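You operate a simulated robot arm through the tools that you are given. There is no shell and no other tool.

You are at the controls of a simulated robot arm. One attempt, no reset.

Task
Clamp the middle pipe in the vice and rub its top end bright.
Fine: use the wool roll; afterwards open the vice and return roll and pipe to their holes.
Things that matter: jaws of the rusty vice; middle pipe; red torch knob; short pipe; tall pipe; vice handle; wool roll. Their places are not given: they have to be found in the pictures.

It is judged by the outcome, as a careful person would: the job done as asked, and still so three seconds after it is handed in. It fails if anything else is knocked over, pushed out of place, dropped, spilled or broken.

Robot
A 7-joint arm with a two-finger parallel gripper, fixed in place. Base frame: the origin is at the foot of the arm, x ahead of it, y to its left, z up. Units: cm, degrees, N and s.
Its first joint turns from -166.0 to 166.0 degrees. Payload 4.4 kg.
The TCP is the grasp point between the finger pads, 2.3 cm short of the fingertips. In the tool frame z runs along the fingers and y along their closing line. Largest opening 9.4 cm; finger width 3.8, thickness 1; the body of the gripper, 5.4 by 9.6 cm, starts 3.9 cm behind the TCP.
Orientation is that of the tool frame in the base frame, as [roll, pitch, yaw] about the fixed x, y, z axes, in that order (R = Rz(yaw) Ry(pitch) Rx(roll)). With the fingers straight down and closing along the base's y, the tool's x points along the base's -x, its y along +y and its z along -z.

Tools
- The arm moves only by the tool play_rows. Its argument "series" is a list that holds one entry, the list of rows, each a list of 6 numbers: the shift along the base's x, y, z in cm, then the turn, a rotation vector about the base's x, y, z in degrees. In form: [[[dx, dy, dz, ax, ay, az], ...]]. A call has 1 to 20 rows; each row is the pose to reach, as a shift and turn from the pose commanded when the call began. "jaw" is the finger opening in cm, from 0 to 9.4, set as the call begins (left out, the last holds). A row lasts 0.2 s, in which the tool goes at most 5 cm and 8.6 degrees; a call with a longer step from one row to the next is refused whole, and so is a gripper value outside its range. A pose out of reach is approached as far as the arm can. The call stops where the force on the tool passes 60 N (or 10 N more than at its start, if that is more) or the arm is blocked; 0.2 s more then pass. Each finger travels about 7.2 cm/s and halts on what it meets, pressing with about 22 N; the grip force reading is that of the motor and also rises with nothing between the fingers. The clock runs only during rows and for 0.2 s after the last one: add rows that repeat a pose to give the fingers time. It gives the time, the measured TCP pose, the force on the tool (base axes), the opening and the grip force at its end, in the units of the frame above (readings bear some noise), with the torque about the TCP (base axes, N m) and any sound that the robot's microphone picked up.
- Cameras (640 x 400 px; columns grow to the right, rows downward): "scene" is fixed at [22.06, 50.24, 149.09]; the picture's right is [-0.31, -0.95, 0.00], its down [-0.48, 0.16, -0.86] and it looks along [0.82, -0.27, -0.50] (base axes); focal length 254 px, centre (320, 200). "wrist" rides on the gripper at [8.6, 1.6, -7.5] in the tool frame; the picture's right is [-0.18, 0.98, 0.00], its down [-0.58, -0.11, -0.81] and it looks along [-0.79, -0.15, 0.59] (tool axes); focal length 243 px, centre (320, 200).
- snapshot(camera): a new picture of that camera. It takes no simulated time.
- point_at(camera, pixels): for up to 12 pixels [column, row] of the newest picture of that camera ("zoom" is the newest enlarged one), the place [x, y, z] in the base frame of the surface seen there, good to about 0.2 cm. It takes no simulated time.
- close_up(camera, box): a new picture of the part [left, top, right, bottom] of that camera's present view, enlarged. It takes no simulated time.
- close_job(): hands the job in; it is judged then, once.

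Open the gripper and draw the arm clear of the work before you hand the job in, unless the task says otherwise.

The tools are called after ">>>" as a command line: name --argument value ..., lists and objects as JSON in quotes. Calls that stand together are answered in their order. play_rows: Moves the arm, as the interface text tells. Its arguments: {"type":"object","properties":{"series":{"type":"array"},"jaw":{"type":"number"}},"required":["series"]} The other tools are called the same way: snapshot (camera) takes a picture; point_at (camera, pixels) gives the place of the surface under pixels of a picture; close_up (camera, box) takes an enlarged picture of a part of a camera's view; close_job () hands the job in.

At the start:

```text
clock: 0.0
eef_pos: [50.82, 52.19, 133.44]
tool_rot: [180.0, 0.0, -180.0]
ft_force: [0.4, 0.1, -1.3]
wrist_torque: [0.0, 0.01, 0.04]
finger_gap: 9.4
gripper_force: 0.0
```

scene: 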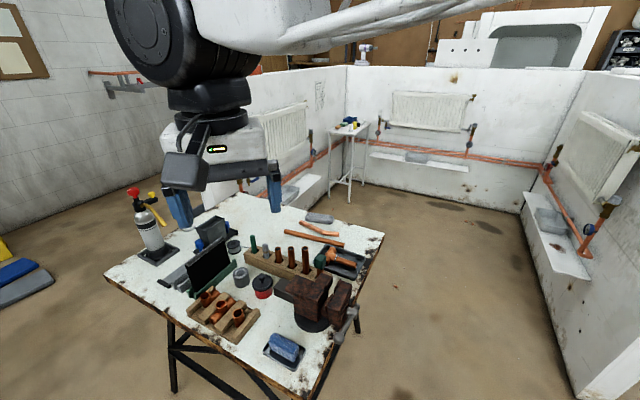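
wrist: 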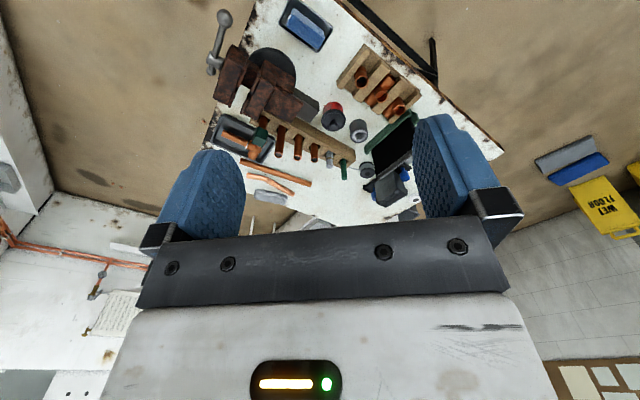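

The first scene picture shows the table with a rack of pipes around (290,258) and a rusty vice around (320,300). I take enlarged views to identify each item.

>>> close_up --camera "scene" --box '[220, 200, 380, 300]'

>>> close_up --camera "scene" --box '[230, 260, 390, 360]'

>>> close_up --camera "wrist" --box '[190, 0, 430, 200]'

```text
4.00 times, centred on (300, 250) of scene
```

zoom: 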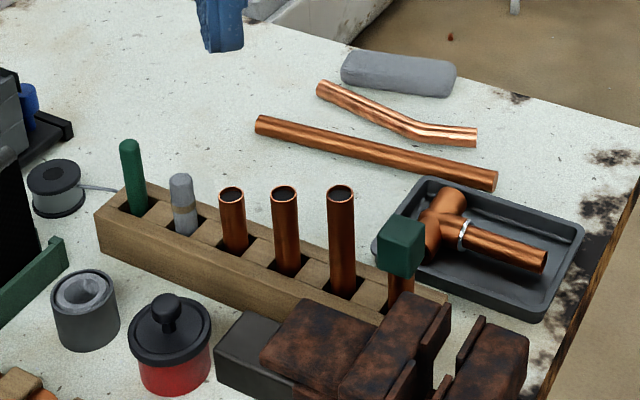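

```text
4.00 times, centred on (310, 310) of scene
```

zoom: 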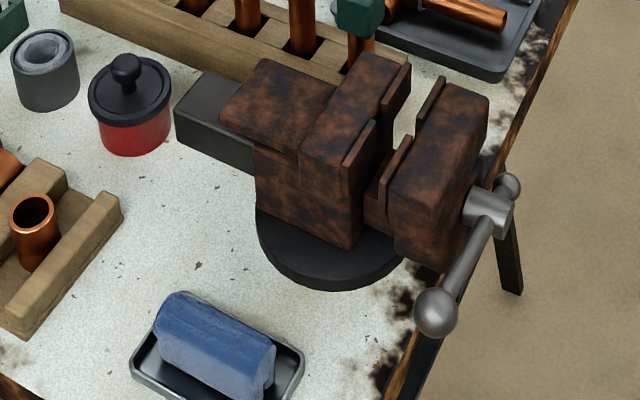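

```text
2.00 times, centred on (310, 100) of wrist
```

zoom: 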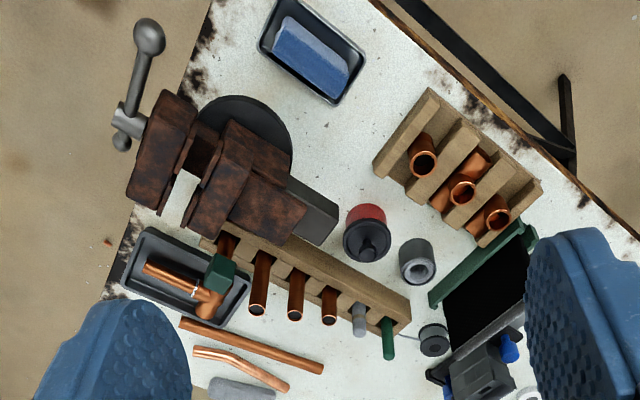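

The rack at zoom (100–450,150–310) holds a green rod, a grey roll, three pipes and a green-capped item. I measure places of their tops and of the vice jaws.

>>> close_up --camera "scene" --box '[240, 225, 340, 287]'

>>> point_at --camera "scene" --pixels '[[252, 237], [265, 245], [278, 250], [291, 250], [305, 250], [320, 258], [290, 272], [249, 253], [278, 262], [231, 250]]'

```text
6.40 times, centred on (290, 256) of scene
```

zoom: 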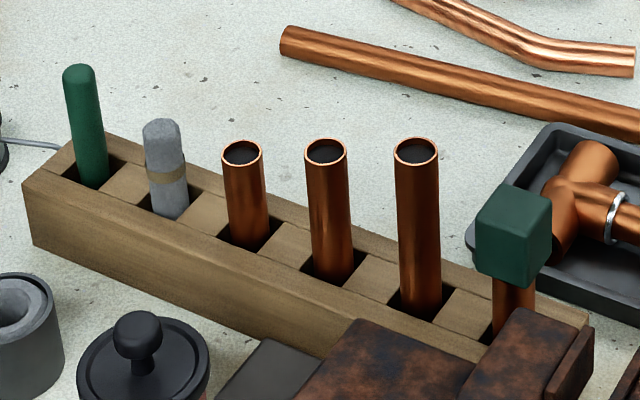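

```text
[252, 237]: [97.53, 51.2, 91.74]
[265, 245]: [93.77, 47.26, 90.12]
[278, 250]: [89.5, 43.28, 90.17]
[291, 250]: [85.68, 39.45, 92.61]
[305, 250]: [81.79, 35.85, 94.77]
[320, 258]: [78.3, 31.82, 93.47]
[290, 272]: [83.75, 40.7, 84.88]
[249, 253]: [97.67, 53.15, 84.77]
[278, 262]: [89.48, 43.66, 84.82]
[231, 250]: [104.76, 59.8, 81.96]
```

The zoom shows the rack in detail: roll (166,160), short pipe (244,155), middle pipe (327,155), tall pipe (416,150). I measure points along each and the rack's top.

>>> point_at --camera "zoom" --pixels '[[327, 142], [327, 164], [307, 153], [347, 153], [330, 220], [332, 270], [310, 270], [352, 262], [378, 285], [290, 255], [335, 300], [300, 262]]'

>>> point_at --camera "zoom" --pixels '[[162, 127], [166, 150], [168, 175], [170, 205], [125, 180], [205, 215], [244, 141], [244, 166], [416, 138], [416, 163], [30, 185], [580, 325]]'

>>> point_at --camera "zoom" --pixels '[[240, 60], [200, 100], [515, 200], [515, 250], [512, 300], [40, 240], [110, 265], [250, 315], [75, 140], [210, 180], [458, 265], [560, 310]]'

```text
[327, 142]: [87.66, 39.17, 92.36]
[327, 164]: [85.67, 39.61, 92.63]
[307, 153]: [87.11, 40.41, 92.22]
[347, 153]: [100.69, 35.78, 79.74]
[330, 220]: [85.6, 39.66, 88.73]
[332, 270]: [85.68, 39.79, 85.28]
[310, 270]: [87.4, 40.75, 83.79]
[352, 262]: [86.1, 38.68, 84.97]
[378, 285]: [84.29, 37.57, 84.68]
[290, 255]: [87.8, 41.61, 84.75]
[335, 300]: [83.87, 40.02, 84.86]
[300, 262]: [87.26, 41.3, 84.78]
```

```text
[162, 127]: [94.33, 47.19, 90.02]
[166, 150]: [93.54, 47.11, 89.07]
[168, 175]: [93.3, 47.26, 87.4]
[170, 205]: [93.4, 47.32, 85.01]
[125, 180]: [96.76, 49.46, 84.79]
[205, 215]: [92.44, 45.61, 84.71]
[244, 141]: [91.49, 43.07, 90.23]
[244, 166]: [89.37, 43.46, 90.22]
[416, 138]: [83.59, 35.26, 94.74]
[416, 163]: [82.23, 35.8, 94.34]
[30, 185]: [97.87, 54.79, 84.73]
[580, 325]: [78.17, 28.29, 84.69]
```

```text
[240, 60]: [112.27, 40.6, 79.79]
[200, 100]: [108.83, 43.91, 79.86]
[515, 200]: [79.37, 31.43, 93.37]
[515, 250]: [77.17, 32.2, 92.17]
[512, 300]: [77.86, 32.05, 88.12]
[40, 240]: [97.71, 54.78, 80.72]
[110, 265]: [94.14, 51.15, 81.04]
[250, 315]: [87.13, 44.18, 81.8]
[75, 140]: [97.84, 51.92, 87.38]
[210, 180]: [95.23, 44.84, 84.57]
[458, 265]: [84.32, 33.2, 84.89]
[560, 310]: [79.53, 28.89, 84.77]
```

Table top is z≈79.8 and rack top z≈84.8; the middle pipe stands at about (86.7, 39.4) with top z≈92.4. Now I look closely at the vice and its handle.

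>>> close_up --camera "scene" --box '[270, 262, 370, 344]'

>>> close_up --camera "wrist" --box '[190, 0, 340, 120]'

```text
4.88 times, centred on (320, 303) of scene
```

zoom: 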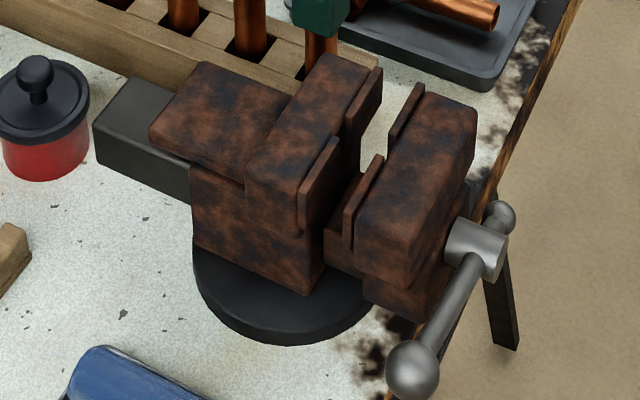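

```text
3.33 times, centred on (265, 60) of wrist
```

zoom: 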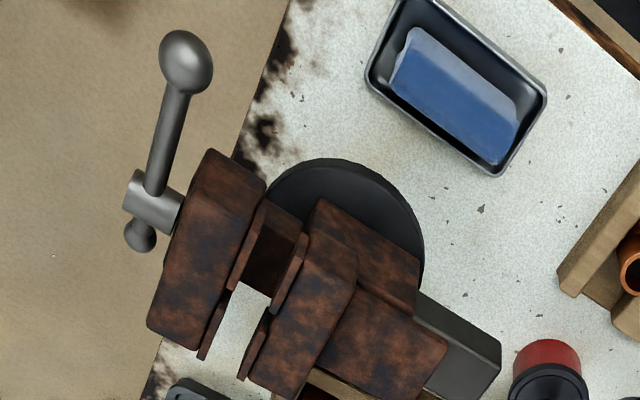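

The latest zoom (wrist view) shows the jaws with split plates, the handle shaft at (150,205), big ball (186,62) and small ball (140,235). I measure these.

>>> point_at --camera "zoom" --pixels '[[186, 62], [165, 145], [152, 205], [140, 235], [215, 155], [260, 190], [150, 325], [195, 345], [275, 230], [315, 205], [355, 260], [290, 385]]'

>>> close_up --camera "scene" --box '[300, 265, 360, 315]'

```text
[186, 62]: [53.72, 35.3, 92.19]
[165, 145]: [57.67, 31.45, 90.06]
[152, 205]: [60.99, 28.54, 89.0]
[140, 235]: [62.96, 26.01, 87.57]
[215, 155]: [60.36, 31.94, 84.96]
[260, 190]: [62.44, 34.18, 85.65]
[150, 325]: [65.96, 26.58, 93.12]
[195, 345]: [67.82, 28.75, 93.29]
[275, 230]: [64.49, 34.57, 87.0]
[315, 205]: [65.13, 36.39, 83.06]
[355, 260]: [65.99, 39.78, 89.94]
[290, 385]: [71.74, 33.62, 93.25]
```

```text
8.00 times, centred on (330, 290) of scene
```

zoom: 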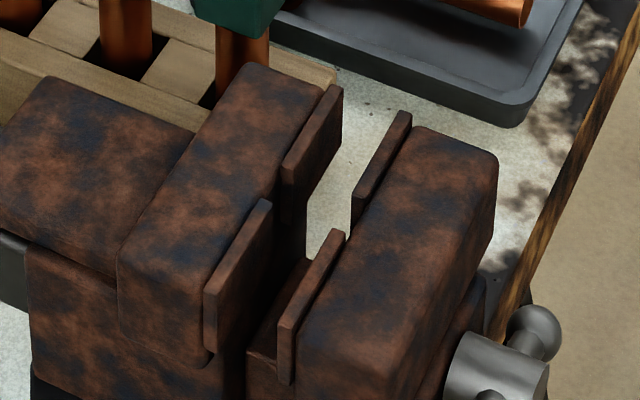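

The 8x scene zoom shows the jaw plates clearly, with a gap between them: fixed plates at (312,130) and (238,250), moving plates at (383,150) and (313,280). I measure their top edges.

>>> point_at --camera "zoom" --pixels '[[338, 90], [287, 158], [266, 203], [210, 288], [407, 115], [357, 183], [341, 234], [283, 318], [425, 132], [490, 158], [305, 345], [395, 250]]'

>>> point_at --camera "zoom" --pixels '[[240, 70], [310, 85], [125, 250], [195, 275], [240, 180], [270, 170], [340, 130], [310, 200], [235, 310], [285, 360], [330, 240], [265, 330]]'

>>> point_at --camera "zoom" --pixels '[[285, 280], [270, 330], [255, 370], [300, 240], [290, 225], [280, 210], [265, 250], [350, 215], [345, 225], [450, 250], [490, 370], [535, 330]]'

```text
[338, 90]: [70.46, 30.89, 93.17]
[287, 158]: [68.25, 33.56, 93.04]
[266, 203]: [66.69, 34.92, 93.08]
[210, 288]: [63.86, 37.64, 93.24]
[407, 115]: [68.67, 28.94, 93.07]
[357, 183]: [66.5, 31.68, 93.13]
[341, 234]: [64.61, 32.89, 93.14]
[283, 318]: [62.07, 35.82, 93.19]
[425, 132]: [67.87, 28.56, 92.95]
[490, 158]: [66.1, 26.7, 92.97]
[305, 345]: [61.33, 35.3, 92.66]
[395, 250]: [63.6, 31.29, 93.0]
```

```text
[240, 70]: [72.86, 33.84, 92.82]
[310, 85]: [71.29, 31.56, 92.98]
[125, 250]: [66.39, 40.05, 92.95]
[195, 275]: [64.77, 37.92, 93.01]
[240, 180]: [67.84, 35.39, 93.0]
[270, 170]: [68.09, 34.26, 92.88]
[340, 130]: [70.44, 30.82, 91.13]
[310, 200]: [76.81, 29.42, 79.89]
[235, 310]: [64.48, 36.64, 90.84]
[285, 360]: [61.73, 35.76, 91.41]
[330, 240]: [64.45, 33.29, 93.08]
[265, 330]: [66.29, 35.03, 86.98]
```

```text
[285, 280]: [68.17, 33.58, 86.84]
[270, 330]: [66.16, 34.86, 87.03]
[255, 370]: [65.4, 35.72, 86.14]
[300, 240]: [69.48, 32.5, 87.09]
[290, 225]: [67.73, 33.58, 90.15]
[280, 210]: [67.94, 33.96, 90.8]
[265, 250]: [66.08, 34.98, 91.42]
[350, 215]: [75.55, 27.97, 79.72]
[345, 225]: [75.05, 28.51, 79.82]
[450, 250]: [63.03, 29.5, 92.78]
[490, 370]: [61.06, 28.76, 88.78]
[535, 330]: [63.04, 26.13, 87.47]
```

The jaws lie along the direction (0.70,-0.71), jaw tops z≈93.2, opening roughly 2–2.5 cm, handle on the far -x/-y side. I fly the wrist camera over the vice, tilted to look down, for a better measurement.

>>> play_rows --series '[[[1, -1.7, -2.9, 0, 3, 0], [2, -3.4, -5.7, 0, 6, 0], [3, -5, -8.6, 0, 9, 0], [4, -6.7, -11.4, 0, 12, 0], [5, -8.4, -14.3, 0, 15, 0], [6, -10, -17, 0, 18, 0], [7, -11.8, -20, 0, 21, 0], [8, -13.4, -22, 0, 24, 0], [9, -15, -24, 0, 27, 0], [9.7, -16.8, -26, 0, 30, 0], [9.7, -16.8, -26, 0, 30, 0]]]'

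>>> snapshot --camera "wrist"

>>> snapshot --camera "scene"

```text
clock: 2.4
eef_pos: [60.3, 35.19, 107.38]
tool_rot: [180.0, -30.0, 180.0]
ft_force: [-0.7, -0.1, 0.0]
wrist_torque: [-0.01, 0.02, 0.01]
finger_gap: 9.42
gripper_force: 0.0
```

```text
taken
```

wrist: 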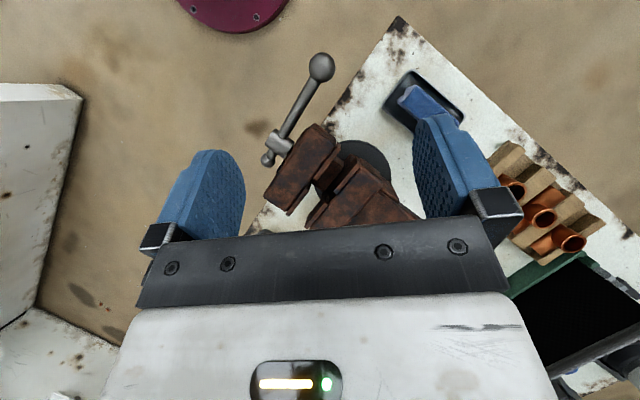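

```text
taken
```

scene: 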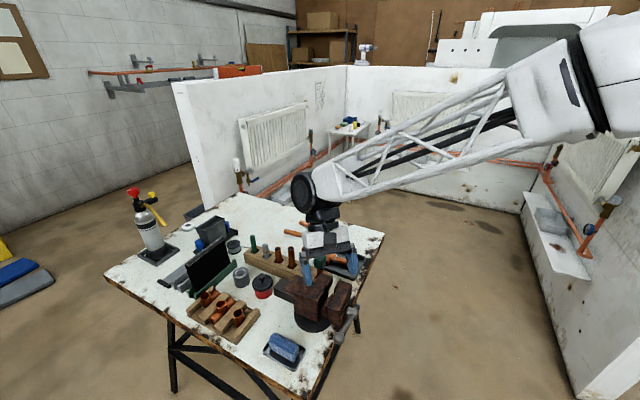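

The vice is partly visible at (330,180) between the fingers. I enlarge this view to measure the jaw plates.

>>> close_up --camera "wrist" --box '[240, 40, 430, 235]'

>>> close_up --camera "scene" --box '[280, 160, 380, 222]'

```text
2.05 times, centred on (335, 138) of wrist
```

zoom: 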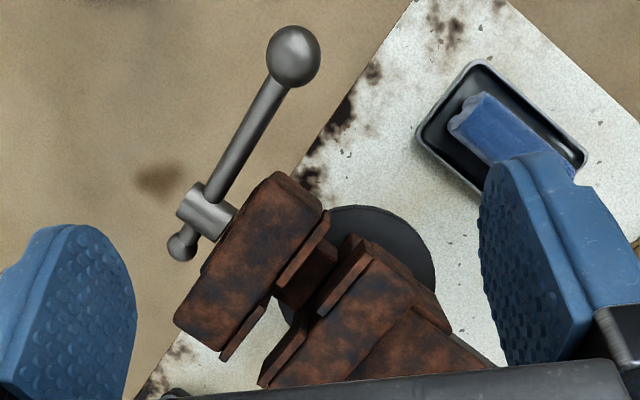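

```text
6.40 times, centred on (330, 191) of scene
```

zoom: 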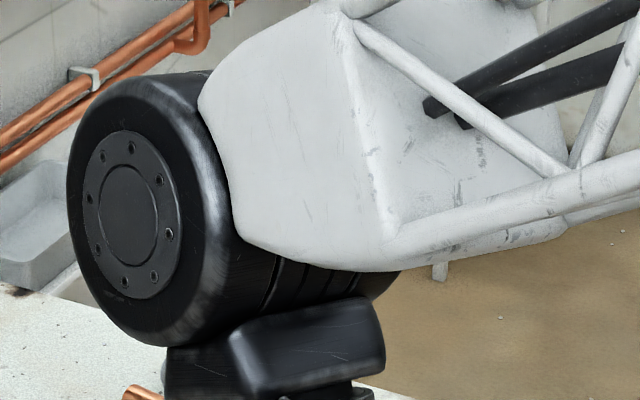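

The view is cut off by the gripper at the bottom; shifting the tool +x by about 9 cm brings the vice to the image centre. Then I measure again.

>>> play_rows --series '[[[3, 1, 0, 0, 0, 0], [6, 2, 0, 0, 0, 0], [9, 3, 0, 0, 0, 0], [9, 3, 0, 0, 0, 0]]]'

>>> snapshot --camera "wrist"

>>> close_up --camera "wrist" --box '[250, 60, 410, 160]'

```text
clock: 3.4
eef_pos: [69.47, 38.32, 107.42]
tool_rot: [-179.9, -30.0, 180.0]
ft_force: [-0.2, 0.1, -0.5]
wrist_torque: [0.01, 0.01, 0.02]
finger_gap: 9.4
gripper_force: 0.0
```

```text
taken
```

wrist: 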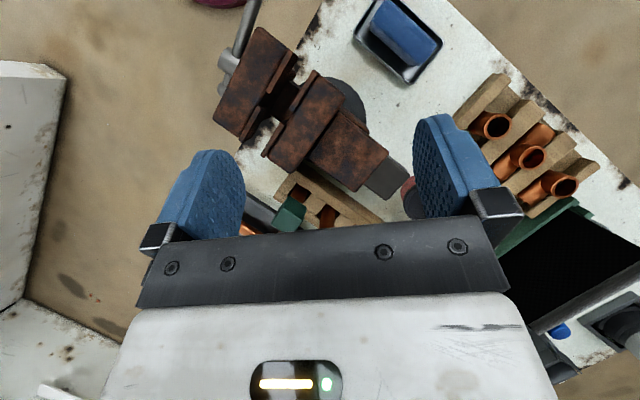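

```text
4.00 times, centred on (330, 110) of wrist
```

zoom: 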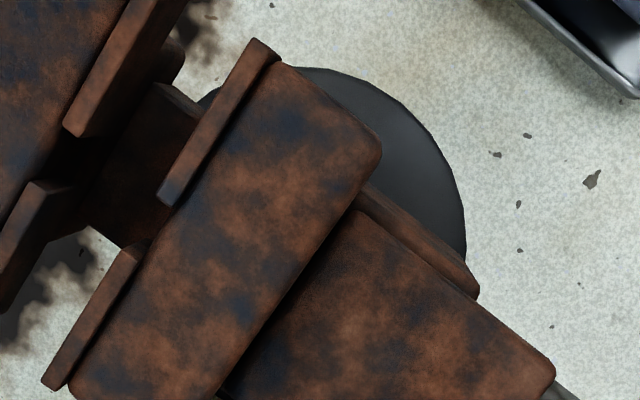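

Now the vice lies at (270,90) in the wrist picture. I enlarge it on the jaws themselves.

>>> close_up --camera "wrist" --box '[220, 50, 340, 125]'

```text
5.33 times, centred on (280, 88) of wrist
```

zoom: 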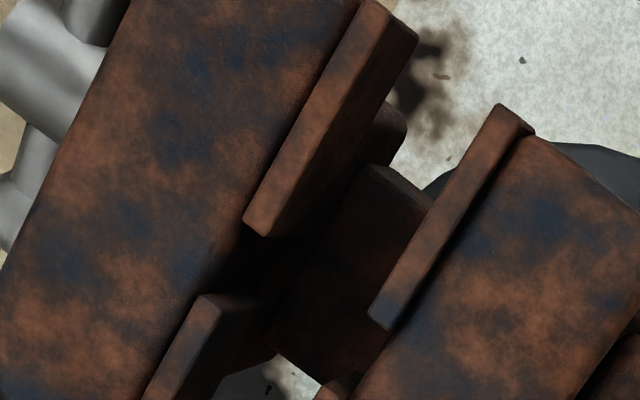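

Good view of the plates: moving plate near (320,130), fixed plate near (440,215), slide bar between them at (350,260). I measure their edges.

>>> point_at --camera "zoom" --pixels '[[375, 30], [262, 222], [300, 150], [345, 60], [215, 305], [495, 115], [380, 308], [440, 205], [515, 120], [400, 320], [345, 375], [535, 145]]'

>>> point_at --camera "zoom" --pixels '[[390, 45], [330, 160], [285, 235], [350, 140], [300, 310], [350, 220], [380, 180], [420, 195], [290, 345], [365, 340], [260, 270], [240, 330]]'

```text
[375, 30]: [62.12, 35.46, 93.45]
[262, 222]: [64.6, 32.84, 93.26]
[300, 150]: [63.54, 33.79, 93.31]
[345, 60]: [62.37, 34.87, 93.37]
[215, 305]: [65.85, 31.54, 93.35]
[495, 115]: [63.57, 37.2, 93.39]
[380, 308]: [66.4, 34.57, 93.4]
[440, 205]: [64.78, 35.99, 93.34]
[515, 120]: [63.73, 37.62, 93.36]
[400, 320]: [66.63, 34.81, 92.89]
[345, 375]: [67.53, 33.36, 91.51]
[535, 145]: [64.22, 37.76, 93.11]
```

```text
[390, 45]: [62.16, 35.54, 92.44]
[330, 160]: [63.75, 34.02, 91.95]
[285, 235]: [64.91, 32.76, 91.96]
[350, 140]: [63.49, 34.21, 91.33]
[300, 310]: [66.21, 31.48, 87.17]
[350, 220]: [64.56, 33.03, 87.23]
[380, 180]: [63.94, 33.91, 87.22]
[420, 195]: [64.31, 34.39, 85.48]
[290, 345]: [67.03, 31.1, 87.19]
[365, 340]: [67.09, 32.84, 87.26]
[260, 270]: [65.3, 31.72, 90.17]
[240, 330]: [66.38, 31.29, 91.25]
```

Moving face sits at n≈69.1 and fixed face at n≈71.35 (n along (0.707,0.707)), so about 2.3 cm opening with a central notch ~1.95 wide; slide bar top z≈87.2. Now I need the handle's geometry, so I go back a little in -x and enlarge it.

>>> play_rows --series '[[[-3, -1, 0, 0, 0, 0], [-6, -2, 0, 0, 0, 0], [-9, -3, 0, 0, 0, 0], [-9, -3, 0, 0, 0, 0]]]'

>>> close_up --camera "wrist" --box '[245, 40, 373, 184]'

```text
clock: 4.4
eef_pos: [60.72, 35.33, 107.5]
tool_rot: [180.0, -30.0, 180.0]
ft_force: [0.0, -0.3, -0.1]
wrist_torque: [-0.01, 0.0, 0.01]
finger_gap: 9.41
gripper_force: 0.0
```

```text
2.78 times, centred on (309, 112) of wrist
```

zoom: 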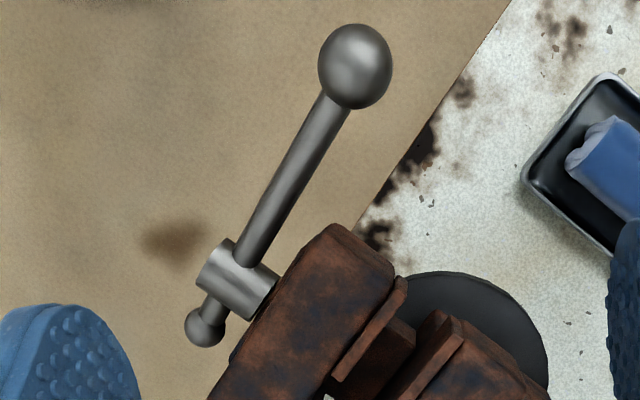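

The handle is seen from above: ball (355,65), bar (290,185), hub (238,280), small ball (205,325). I measure points along the bar and hub.

>>> point_at --camera "zoom" --pixels '[[355, 65], [355, 30], [385, 75], [322, 65], [325, 120], [290, 185], [260, 240], [238, 280], [215, 265], [258, 300], [205, 325], [212, 305]]'

>>> point_at --camera "zoom" --pixels '[[305, 120], [345, 120], [270, 185], [308, 185], [225, 245], [275, 275], [330, 230], [240, 370], [310, 300], [250, 345], [205, 280], [245, 318]]'

```text
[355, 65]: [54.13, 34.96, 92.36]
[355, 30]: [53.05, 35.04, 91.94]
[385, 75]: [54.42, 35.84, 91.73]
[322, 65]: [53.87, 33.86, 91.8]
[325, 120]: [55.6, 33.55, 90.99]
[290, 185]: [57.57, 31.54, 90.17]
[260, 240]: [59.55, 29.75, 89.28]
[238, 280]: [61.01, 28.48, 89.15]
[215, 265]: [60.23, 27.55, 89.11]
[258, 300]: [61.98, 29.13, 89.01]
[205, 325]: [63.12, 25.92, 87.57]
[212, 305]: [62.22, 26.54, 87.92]
```

```text
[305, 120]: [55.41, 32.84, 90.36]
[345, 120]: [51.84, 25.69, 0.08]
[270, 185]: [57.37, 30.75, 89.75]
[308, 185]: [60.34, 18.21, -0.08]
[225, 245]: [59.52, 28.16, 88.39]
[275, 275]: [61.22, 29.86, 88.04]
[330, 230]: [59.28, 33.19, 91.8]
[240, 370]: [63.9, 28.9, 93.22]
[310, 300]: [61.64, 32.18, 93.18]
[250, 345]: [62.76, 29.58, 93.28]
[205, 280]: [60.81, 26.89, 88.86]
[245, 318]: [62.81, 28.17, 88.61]
```

The hub axis is at t≈23.2, z≈87.9; the bar rises 17° to a ball about 10.3 cm out on the left side. I check the table edge and the arm's own joint places in the scene picture.

>>> point_at --camera "zoom" --pixels '[[445, 110], [505, 15], [390, 200], [430, 140], [478, 55]]'

>>> snapshot --camera "scene"

>>> point_at --camera "scene" --pixels '[[590, 60], [560, 80], [500, 110], [450, 130], [400, 155], [350, 180], [305, 190], [620, 40], [383, 236], [350, 310], [320, 290], [130, 275]]'

```text
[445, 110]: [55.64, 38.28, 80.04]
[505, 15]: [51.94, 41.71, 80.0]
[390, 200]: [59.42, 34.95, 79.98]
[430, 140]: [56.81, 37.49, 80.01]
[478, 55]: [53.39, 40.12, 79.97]
```

```text
taken
```

scene: 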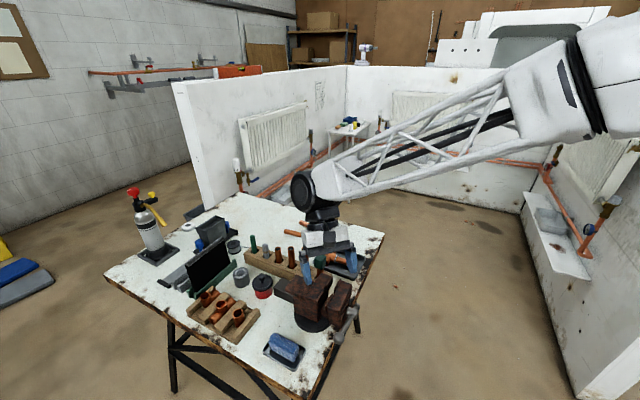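

```text
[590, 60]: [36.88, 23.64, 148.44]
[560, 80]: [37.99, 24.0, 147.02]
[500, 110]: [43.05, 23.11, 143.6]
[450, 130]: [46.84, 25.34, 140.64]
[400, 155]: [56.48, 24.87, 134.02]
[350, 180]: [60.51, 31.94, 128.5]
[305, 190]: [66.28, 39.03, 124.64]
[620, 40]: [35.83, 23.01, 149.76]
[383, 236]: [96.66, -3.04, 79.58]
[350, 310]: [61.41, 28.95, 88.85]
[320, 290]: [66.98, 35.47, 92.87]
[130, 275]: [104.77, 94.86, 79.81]
```

The table edge is at n≈66.5, so the handle area is over free floor. I level the tool and go over the rack, then turn it 45° so the fingers will close across the rack.

>>> play_rows --series '[[[3, 0.1, 1, 0, -5, 0], [6, 0.2, 2, 0, -10, 0], [9, 0.3, 2.5, 0, -15, 0], [12, 0.4, 2.5, 0, -20, 0], [15, 0.4, 2.5, 0, -25, 0], [18, 0.5, 2.5, 0, -30, 0], [21, 0.6, 2.5, 0, -30, 0], [21.5, 0.6, 2.5, 0, -30, 0]]]'

>>> play_rows --series '[[[0, 0, 0, 0, 0, 8], [0, 0, 0, 0, 0, 16], [0, 0, 0, 0, 0, 24], [0, 0, 0, 0, 0, 32], [0, 0, 0, 0, 0, 40], [0, 0, 0, 0, 0, 45], [0, 0, 0, 0, 0, 45]]]'

>>> snapshot --camera "wrist"

>>> snapshot --camera "scene"

```text
clock: 6.2
eef_pos: [82.07, 36.13, 109.95]
tool_rot: [-180.0, -0.1, 179.9]
ft_force: [-0.2, -1.0, 0.9]
wrist_torque: [-0.02, 0.01, 0.01]
finger_gap: 9.39
gripper_force: 0.1
```

```text
clock: 7.8
eef_pos: [82.01, 35.92, 109.93]
tool_rot: [180.0, -0.1, -134.9]
ft_force: [0.2, 0.5, -0.2]
wrist_torque: [-0.02, 0.01, -0.02]
finger_gap: 9.39
gripper_force: 0.0
```

```text
taken
```

wrist: 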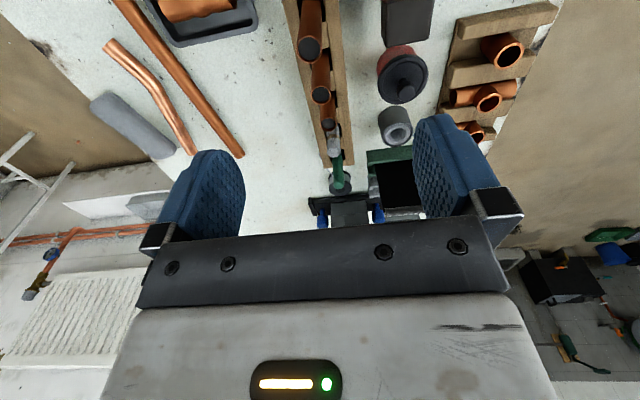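

```text
taken
```

scene: 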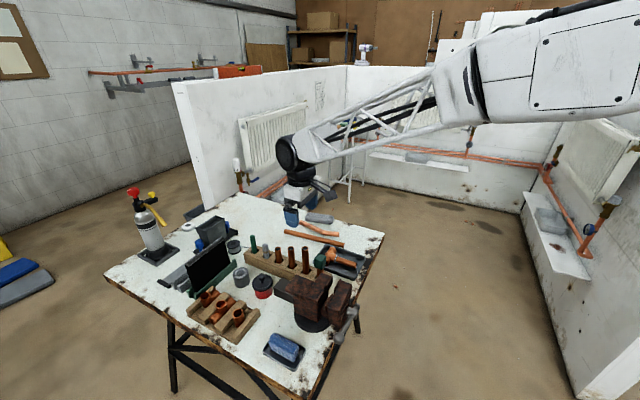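

The rack lines up vertically in the wrist view at column ~320; from top: tall (308,40), middle (321,92), short (328,122), roll (333,140). I zoom there and measure.

>>> close_up --camera "wrist" --box '[256, 20, 384, 200]'

>>> close_up --camera "wrist" --box '[280, 20, 376, 80]'

>>> close_up --camera "wrist" --box '[280, 70, 376, 130]'

```text
2.22 times, centred on (320, 110) of wrist
```

zoom: 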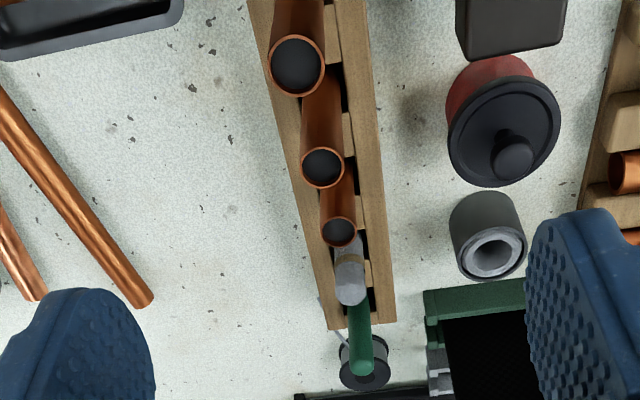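

```text
6.67 times, centred on (328, 50) of wrist
```

zoom: 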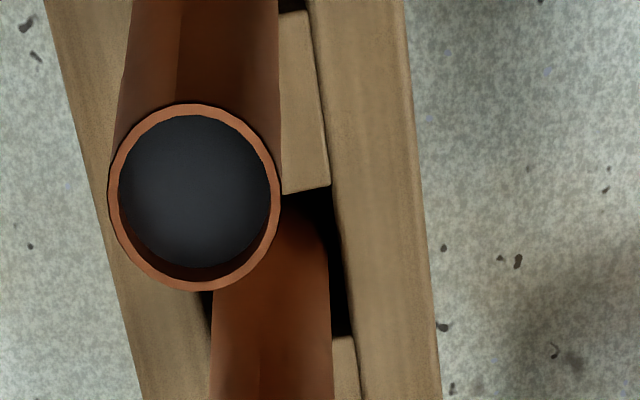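

```text
6.67 times, centred on (328, 100) of wrist
```

zoom: 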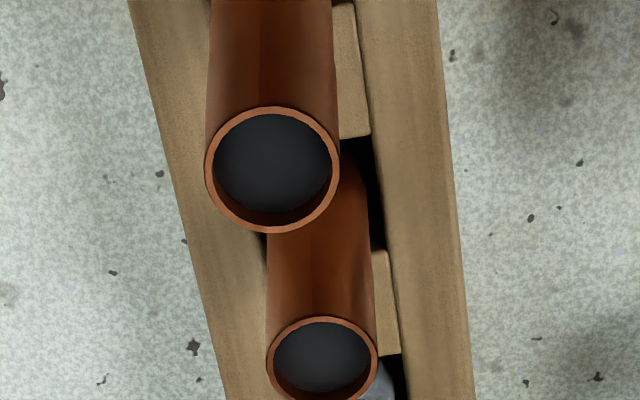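

The middle pipe's rim is well visible, centre (272,170) of the zoom. I measure its rim, hole edges and rack top.

>>> point_at --camera "zoom" --pixels '[[210, 170], [335, 170], [272, 111], [272, 227], [272, 165], [355, 90], [160, 60], [365, 160], [372, 140], [385, 248], [420, 150], [321, 320]]'

>>> point_at --camera "zoom" --pixels '[[271, 350], [373, 350], [225, 300], [430, 250], [185, 130], [410, 60], [462, 250], [438, 60], [200, 220], [390, 300]]'

```text
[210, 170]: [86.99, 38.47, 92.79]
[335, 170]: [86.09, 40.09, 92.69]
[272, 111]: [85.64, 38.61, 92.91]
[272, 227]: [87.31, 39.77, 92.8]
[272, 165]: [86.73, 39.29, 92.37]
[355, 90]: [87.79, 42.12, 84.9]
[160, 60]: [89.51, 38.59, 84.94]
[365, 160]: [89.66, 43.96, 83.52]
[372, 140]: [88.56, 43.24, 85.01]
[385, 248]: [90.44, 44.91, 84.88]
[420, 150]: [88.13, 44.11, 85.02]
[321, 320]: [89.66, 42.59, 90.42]
```

```text
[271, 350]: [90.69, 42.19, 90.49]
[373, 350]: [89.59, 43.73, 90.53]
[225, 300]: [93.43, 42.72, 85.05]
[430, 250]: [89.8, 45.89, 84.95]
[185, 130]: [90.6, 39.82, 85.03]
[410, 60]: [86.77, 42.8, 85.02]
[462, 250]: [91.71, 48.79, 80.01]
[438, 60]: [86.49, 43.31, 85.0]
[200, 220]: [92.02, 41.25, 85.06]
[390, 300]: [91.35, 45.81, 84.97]
```

The middle pipe's axis is at about (86.5, 39.25), top z≈92.7, diameter ~2.2. I move above it with fingers at 6 cm and descend halfway, then check the view.

>>> play_rows --series '[[[1.5, 1.1, -3, 0, 0, 0], [3, 2.2, -6, 0, 0, 0], [4.48, 3.26, -9, 0, 0, 0], [4.48, 3.26, -12, 0, 0, 0], [4.48, 3.26, -13.9, 0, 0, 0], [4.48, 3.26, -13.9, 0, 0, 0]]]' --jaw 6

>>> snapshot --camera "wrist"

>>> close_up --camera "scene" --box '[240, 210, 340, 272]'

```text
clock: 9.2
eef_pos: [86.16, 39.09, 96.15]
tool_rot: [-180.0, 0.0, -135.0]
ft_force: [-0.3, -0.8, -0.6]
wrist_torque: [-0.01, -0.01, 0.02]
finger_gap: 5.99
gripper_force: 0.0
```

```text
taken
```

wrist: 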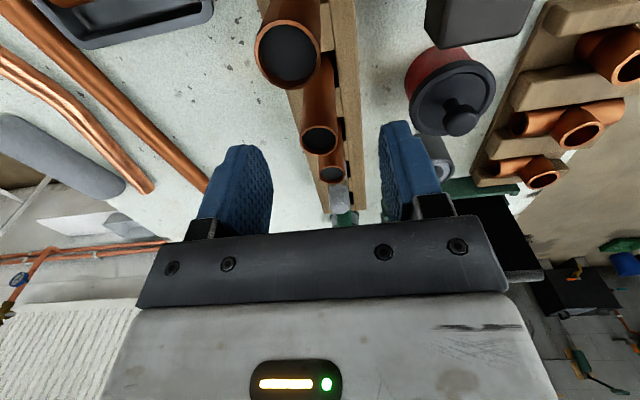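

```text
6.40 times, centred on (290, 241) of scene
```

zoom: 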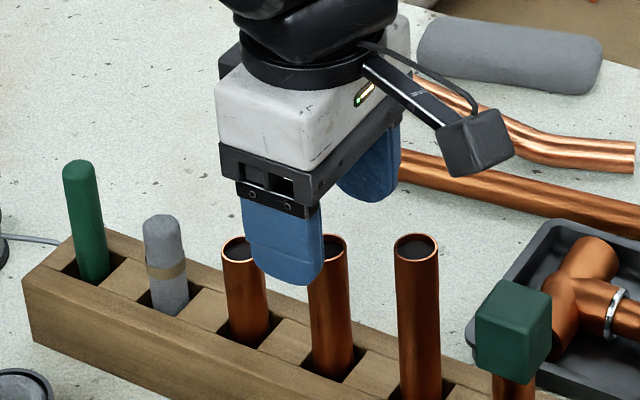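

The fingers straddle the middle pipe (319,137) evenly. I descend 5.2 cm so the tips stay above the rack top.

>>> play_rows --series '[[[0, 0, -2, 0, 0, 0], [0, 0, -4, 0, 0, 0], [0, 0, -5.2, 0, 0, 0], [0, 0, -5.2, 0, 0, 0]]]'

>>> close_up --camera "scene" --box '[240, 210, 340, 272]'

>>> snapshot --camera "wrist"

```text
clock: 10.2
eef_pos: [86.58, 39.21, 90.8]
tool_rot: [-180.0, 0.0, -135.0]
ft_force: [0.4, 0.3, -0.4]
wrist_torque: [0.03, -0.01, 0.02]
finger_gap: 6.01
gripper_force: 0.0
```

```text
6.40 times, centred on (290, 241) of scene
```

zoom: 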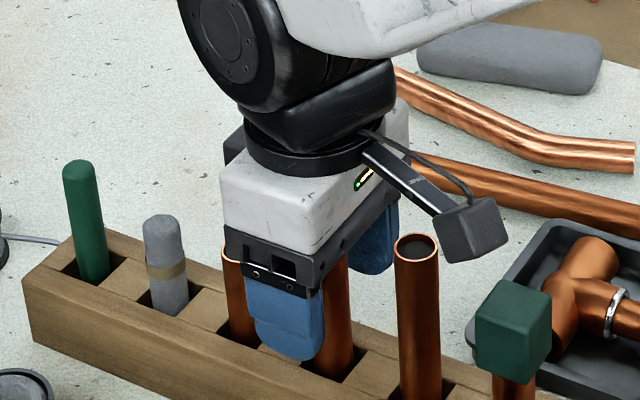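

```text
taken
```

wrist: 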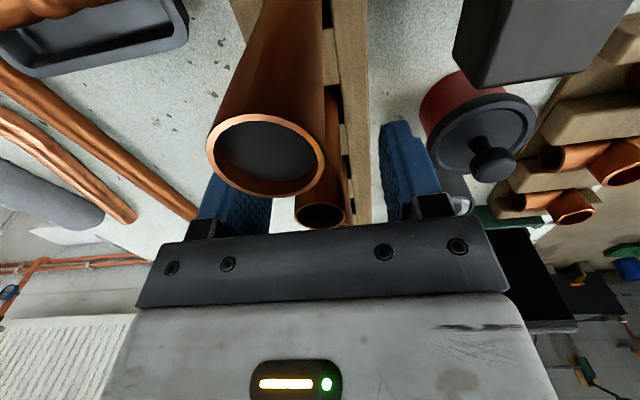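

The middle pipe's mouth (320,215) lies between the fingers. I close the jaw on it.

>>> play_rows --series '[[[0, 0, 0, 0, 0, 0], [0, 0, 0, 0, 0, 0], [0, 0, 0, 0, 0, 0], [0, 0, 0, 0, 0, 0]]]' --jaw 1.2

```text
clock: 11.2
eef_pos: [86.75, 39.22, 90.89]
tool_rot: [-180.0, 0.0, -135.0]
ft_force: [0.5, 0.5, 0.1]
wrist_torque: [0.02, 0.01, 0.0]
finger_gap: 2.12
gripper_force: 22.2
```

Gap 2.12 cm with 22 N: the pipe is held. I lift it straight up 13 cm.

>>> play_rows --series '[[[0, 0, 1, 0, 0, 0], [0, 0, 3, 0, 0, 0], [0, 0, 5, 0, 0, 0], [0, 0, 7, 0, 0, 0], [0, 0, 9, 0, 0, 0], [0, 0, 11, 0, 0, 0], [0, 0, 13, 0, 0, 0], [0, 0, 13, 0, 0, 0]]]'

>>> close_up --camera "scene" --box '[240, 190, 360, 265]'

>>> snapshot --camera "wrist"

```text
clock: 13.0
eef_pos: [86.62, 39.29, 103.73]
tool_rot: [-179.9, 0.1, -135.0]
ft_force: [-0.5, 0.4, -0.6]
wrist_torque: [-0.06, 0.0, 0.02]
finger_gap: 2.12
gripper_force: 22.6
```

```text
5.33 times, centred on (300, 228) of scene
```

zoom: 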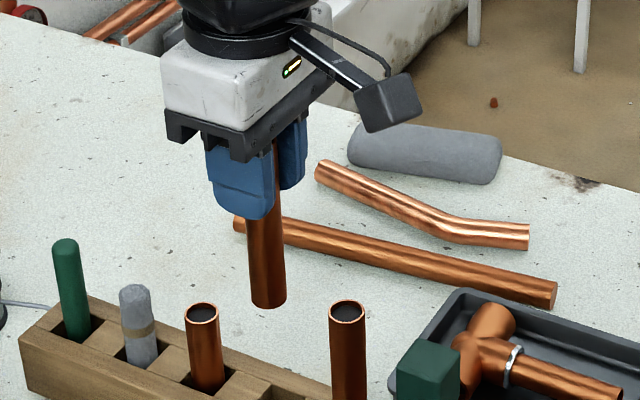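

```text
taken
```

wrist: 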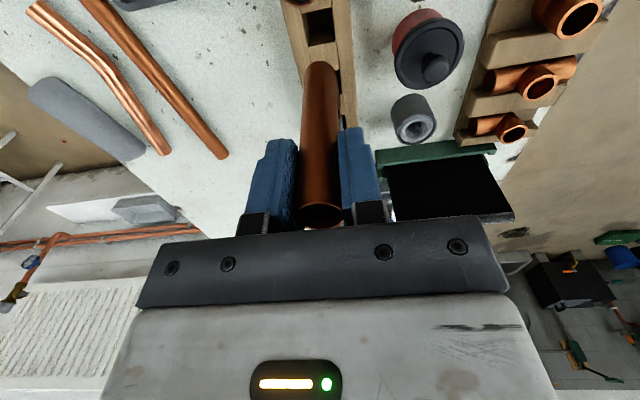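

The pipe is lifted; its bottom shows at (268,303) in the scene zoom. I measure the bottom and sides and the now empty hole.

>>> point_at --camera "scene" --pixels '[[290, 241], [290, 246], [290, 235]]'

>>> close_up --camera "scene" --box '[270, 215, 310, 255]'

>>> close_up --camera "wrist" --box '[272, 0, 368, 80]'

```text
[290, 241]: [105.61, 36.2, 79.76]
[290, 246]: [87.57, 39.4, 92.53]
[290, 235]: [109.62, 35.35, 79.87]
```

```text
10.00 times, centred on (290, 235) of scene
```

zoom: 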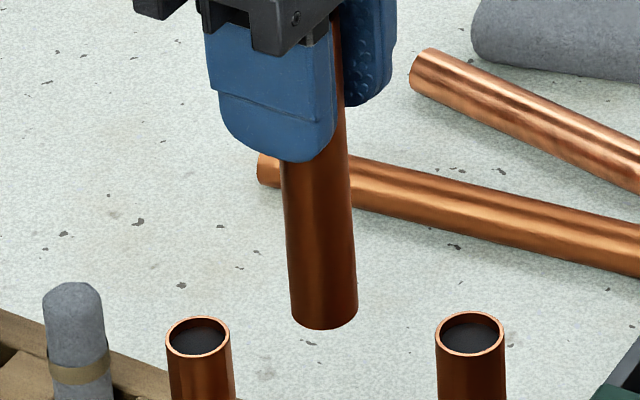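

```text
5.00 times, centred on (320, 40) of wrist
```

zoom: 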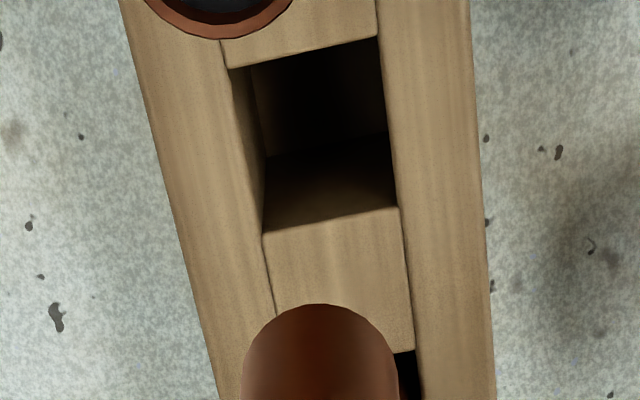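

The empty hole is clearly seen in the wrist zoom with corners (230,70), (378,38), (262,232), (398,208). I measure them.

>>> point_at --camera "zoom" --pixels '[[225, 66], [384, 36], [268, 240], [404, 215], [300, 55], [330, 225], [245, 150], [392, 120], [310, 130], [330, 190], [290, 100], [290, 335]]'

>>> close_up --camera "scene" --box '[280, 225, 300, 250]'

>>> point_at --camera "zoom" --pixels '[[320, 200], [320, 250], [340, 290], [330, 150], [330, 300], [350, 310], [380, 290], [300, 280]]'

```text
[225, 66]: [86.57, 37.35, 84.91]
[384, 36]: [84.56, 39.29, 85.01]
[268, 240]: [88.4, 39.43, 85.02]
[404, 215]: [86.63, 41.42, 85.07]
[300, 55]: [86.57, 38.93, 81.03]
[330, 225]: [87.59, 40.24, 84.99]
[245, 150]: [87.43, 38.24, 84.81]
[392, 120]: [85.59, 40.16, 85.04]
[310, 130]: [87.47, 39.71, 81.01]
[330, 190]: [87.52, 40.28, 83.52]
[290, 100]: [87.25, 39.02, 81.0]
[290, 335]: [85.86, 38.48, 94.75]
```

```text
16.00 times, centred on (290, 238) of scene
```

zoom: 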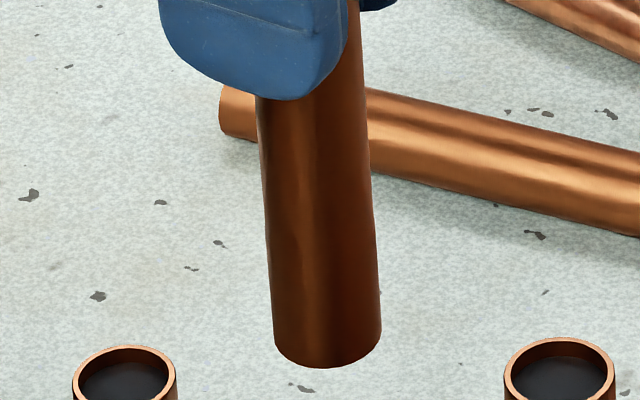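

```text
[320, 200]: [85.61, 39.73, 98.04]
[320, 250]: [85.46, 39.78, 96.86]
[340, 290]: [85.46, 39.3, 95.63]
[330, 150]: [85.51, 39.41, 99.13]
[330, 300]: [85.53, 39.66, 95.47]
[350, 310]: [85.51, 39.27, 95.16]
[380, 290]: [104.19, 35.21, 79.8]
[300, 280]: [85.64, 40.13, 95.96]
```

The hole is about 2.6 cm square, centred (86.54, 39.37), bottom z=81.0, so the pipe is 11.7 cm long with its foot 9.8 cm below the TCP. I carry it above the vice notch at about (66.2, 33.1), foot at z≈97.

>>> play_rows --series '[[[0, 0, 3.2, 0, 0, 0], [-2.5, -0.8, 3.2, 0, 0, 0], [-5, -1.5, 3.2, 0, 0, 0], [-8, -2.4, 3.2, 0, 0, 0], [-11, -3.3, 3.2, 0, 0, 0], [-14, -4.2, 3.2, 0, 0, 0], [-17, -5.1, 3.2, 0, 0, 0], [-19, -5.8, 3.2, 0, 0, 0], [-20.3, -6.15, 3.2, 0, 0, 0], [-20.3, -6.15, 3.2, 0, 0, 0], [-20.3, -6.15, 3.2, 0, 0, 0]]]'

>>> snapshot --camera "wrist"

>>> close_up --camera "scene" --box '[270, 220, 370, 302]'

>>> close_up --camera "wrist" --box '[250, 0, 390, 120]'

```text
clock: 15.4
eef_pos: [66.22, 33.17, 107.19]
tool_rot: [180.0, 0.0, -135.0]
ft_force: [0.2, -0.3, -1.2]
wrist_torque: [-0.03, 0.0, 0.03]
finger_gap: 2.13
gripper_force: 22.5
```

```text
taken
```

wrist: 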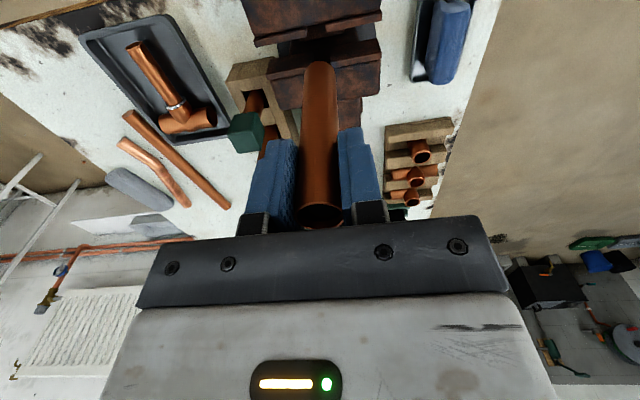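

```text
4.88 times, centred on (320, 261) of scene
```

zoom: 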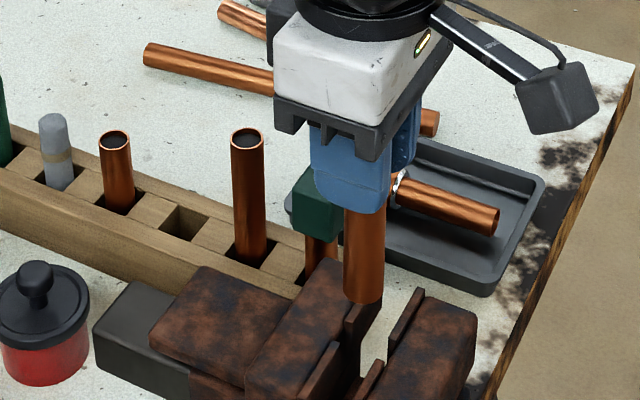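

```text
3.33 times, centred on (320, 60) of wrist
```

zoom: 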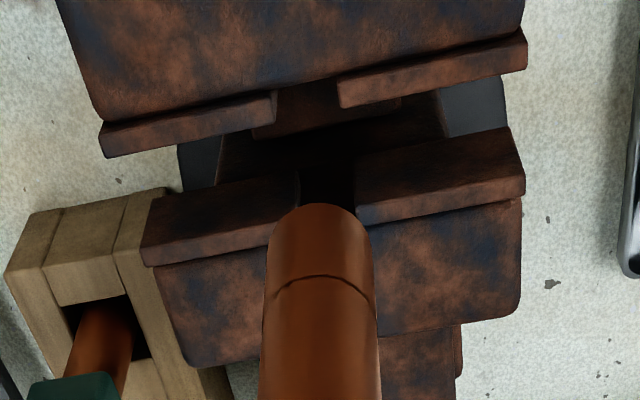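

Both jaws and their notches show in the wrist zoom: moving-jaw notch between (277,95) and (338,90), fixed-jaw notch between (300,180) and (357,190). I measure to confirm the notch centre before lowering.

>>> point_at --camera "zoom" --pixels '[[272, 98], [343, 92], [295, 178], [360, 185], [295, 195], [360, 205], [200, 130], [430, 80], [225, 195], [430, 165], [310, 105], [325, 190]]'

>>> point_at --camera "zoom" --pixels '[[110, 125], [522, 40], [110, 150], [522, 65], [145, 205], [520, 135], [150, 260], [520, 195], [300, 150], [250, 150], [410, 120], [225, 160]]'

```text
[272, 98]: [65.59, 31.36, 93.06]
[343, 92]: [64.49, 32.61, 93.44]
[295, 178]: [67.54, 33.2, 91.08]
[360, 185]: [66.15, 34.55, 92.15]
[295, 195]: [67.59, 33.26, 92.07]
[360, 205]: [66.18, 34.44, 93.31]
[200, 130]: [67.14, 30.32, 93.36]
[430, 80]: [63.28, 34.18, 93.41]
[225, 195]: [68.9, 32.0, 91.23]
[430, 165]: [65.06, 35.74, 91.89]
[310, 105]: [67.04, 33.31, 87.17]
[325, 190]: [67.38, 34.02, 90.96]
```

```text
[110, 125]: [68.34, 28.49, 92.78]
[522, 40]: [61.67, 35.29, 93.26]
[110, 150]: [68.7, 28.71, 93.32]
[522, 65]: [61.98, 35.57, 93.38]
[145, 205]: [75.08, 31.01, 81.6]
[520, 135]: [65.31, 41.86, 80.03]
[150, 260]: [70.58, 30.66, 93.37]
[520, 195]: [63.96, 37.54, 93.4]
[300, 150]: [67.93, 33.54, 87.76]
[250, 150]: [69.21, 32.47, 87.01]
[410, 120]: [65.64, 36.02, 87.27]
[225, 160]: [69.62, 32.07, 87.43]
```

The fixed face is n≈71.3, moving face n≈69.1, notch centre t≈23.33, so the target is (66.13, 33.13), within 0.1 of where I am. I lower the pipe between the jaws to just above the slide bar.

>>> play_rows --series '[[[-0.06, 0.03, -1.5, 0, 0, 0], [-0.06, 0.03, -3, 0, 0, 0], [-0.06, 0.03, -4.5, 0, 0, 0], [-0.06, 0.03, -6, 0, 0, 0], [-0.06, 0.03, -7.5, 0, 0, 0], [-0.06, 0.03, -9, 0, 0, 0], [-0.06, 0.03, -9, 0, 0, 0]]]'

>>> close_up --camera "scene" --box '[270, 240, 370, 322]'

>>> snapshot --camera "wrist"

```text
clock: 17.0
eef_pos: [66.06, 33.15, 98.14]
tool_rot: [-180.0, 0.0, -135.0]
ft_force: [7.5, 0.7, 0.2]
wrist_torque: [0.06, -0.38, -0.01]
finger_gap: 2.11
gripper_force: 22.1
```

```text
4.88 times, centred on (320, 281) of scene
```

zoom: 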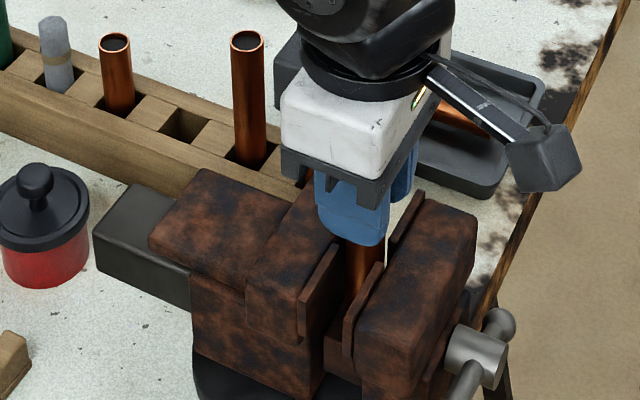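

```text
taken
```

wrist: 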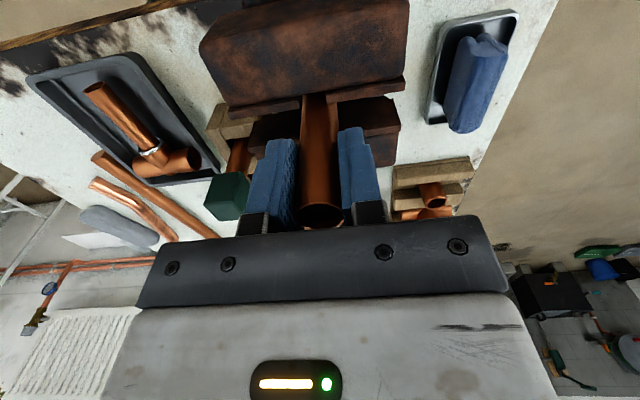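

A side force of 7.5 N along +x acts about 5 cm below the TCP: the pipe touches a plate edge on its -x side. I shift +x by 0.2 cm and watch the force.

>>> play_rows --series '[[[0.1, 0, 0, 0, 0, 0], [0.2, 0, 0, 0, 0, 0], [0.2, 0, 0, 0, 0, 0]]]'

>>> close_up --camera "wrist" --box '[250, 60, 390, 160]'

```text
clock: 17.8
eef_pos: [66.28, 33.17, 98.15]
tool_rot: [180.0, 0.0, -135.0]
ft_force: [0.5, -0.4, 0.0]
wrist_torque: [0.0, 0.0, -0.02]
finger_gap: 2.12
gripper_force: 22.0
```

```text
4.00 times, centred on (320, 110) of wrist
```

zoom: 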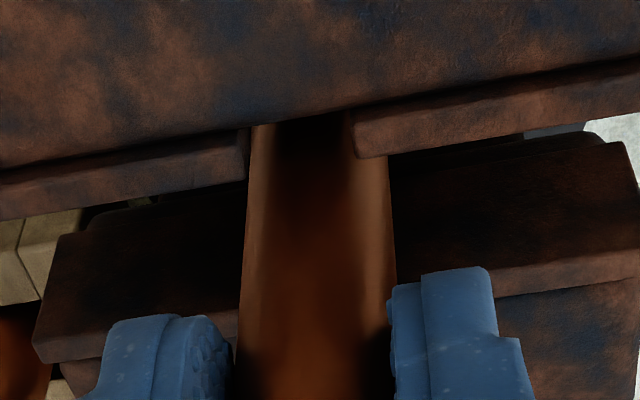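

The side force vanished. I lower the last centimetre in small steps towards the slide bar.

>>> play_rows --series '[[[0, 0, -0.4, 0, 0, 0], [0, 0, -0.7, 0, 0, 0], [0, 0, -0.9, 0, 0, 0], [0, 0, -0.9, 0, 0, 0]]]'

```text
clock: 18.8
eef_pos: [66.24, 33.14, 97.18]
tool_rot: [180.0, 0.0, -135.0]
ft_force: [-0.3, 0.1, -0.2]
wrist_torque: [0.0, -0.04, 0.02]
finger_gap: 2.13
gripper_force: 21.6
```

Still no contact at TCP z 97.18. I keep lowering by 0.1 cm steps until a small upward force appears.

>>> play_rows --series '[[[0, 0, -0.1, 0, 0, 0], [0, 0, -0.1, 0, 0, 0]]]'

>>> play_rows --series '[[[0, 0, -0.1, 0, 0, 0], [0, 0, -0.1, 0, 0, 0]]]'

```text
clock: 19.4
eef_pos: [66.14, 33.19, 97.04]
tool_rot: [180.0, 0.0, -135.0]
ft_force: [-0.1, -0.4, 0.3]
wrist_torque: [-0.02, 0.01, -0.01]
finger_gap: 2.12
gripper_force: 22.1
```

```text
clock: 20.0
eef_pos: [66.33, 33.2, 96.99]
tool_rot: [179.9, 0.1, -135.0]
ft_force: [-1.9, -1.0, 8.4]
wrist_torque: [-0.04, 0.13, -0.01]
finger_gap: 2.13
gripper_force: 22.3
```

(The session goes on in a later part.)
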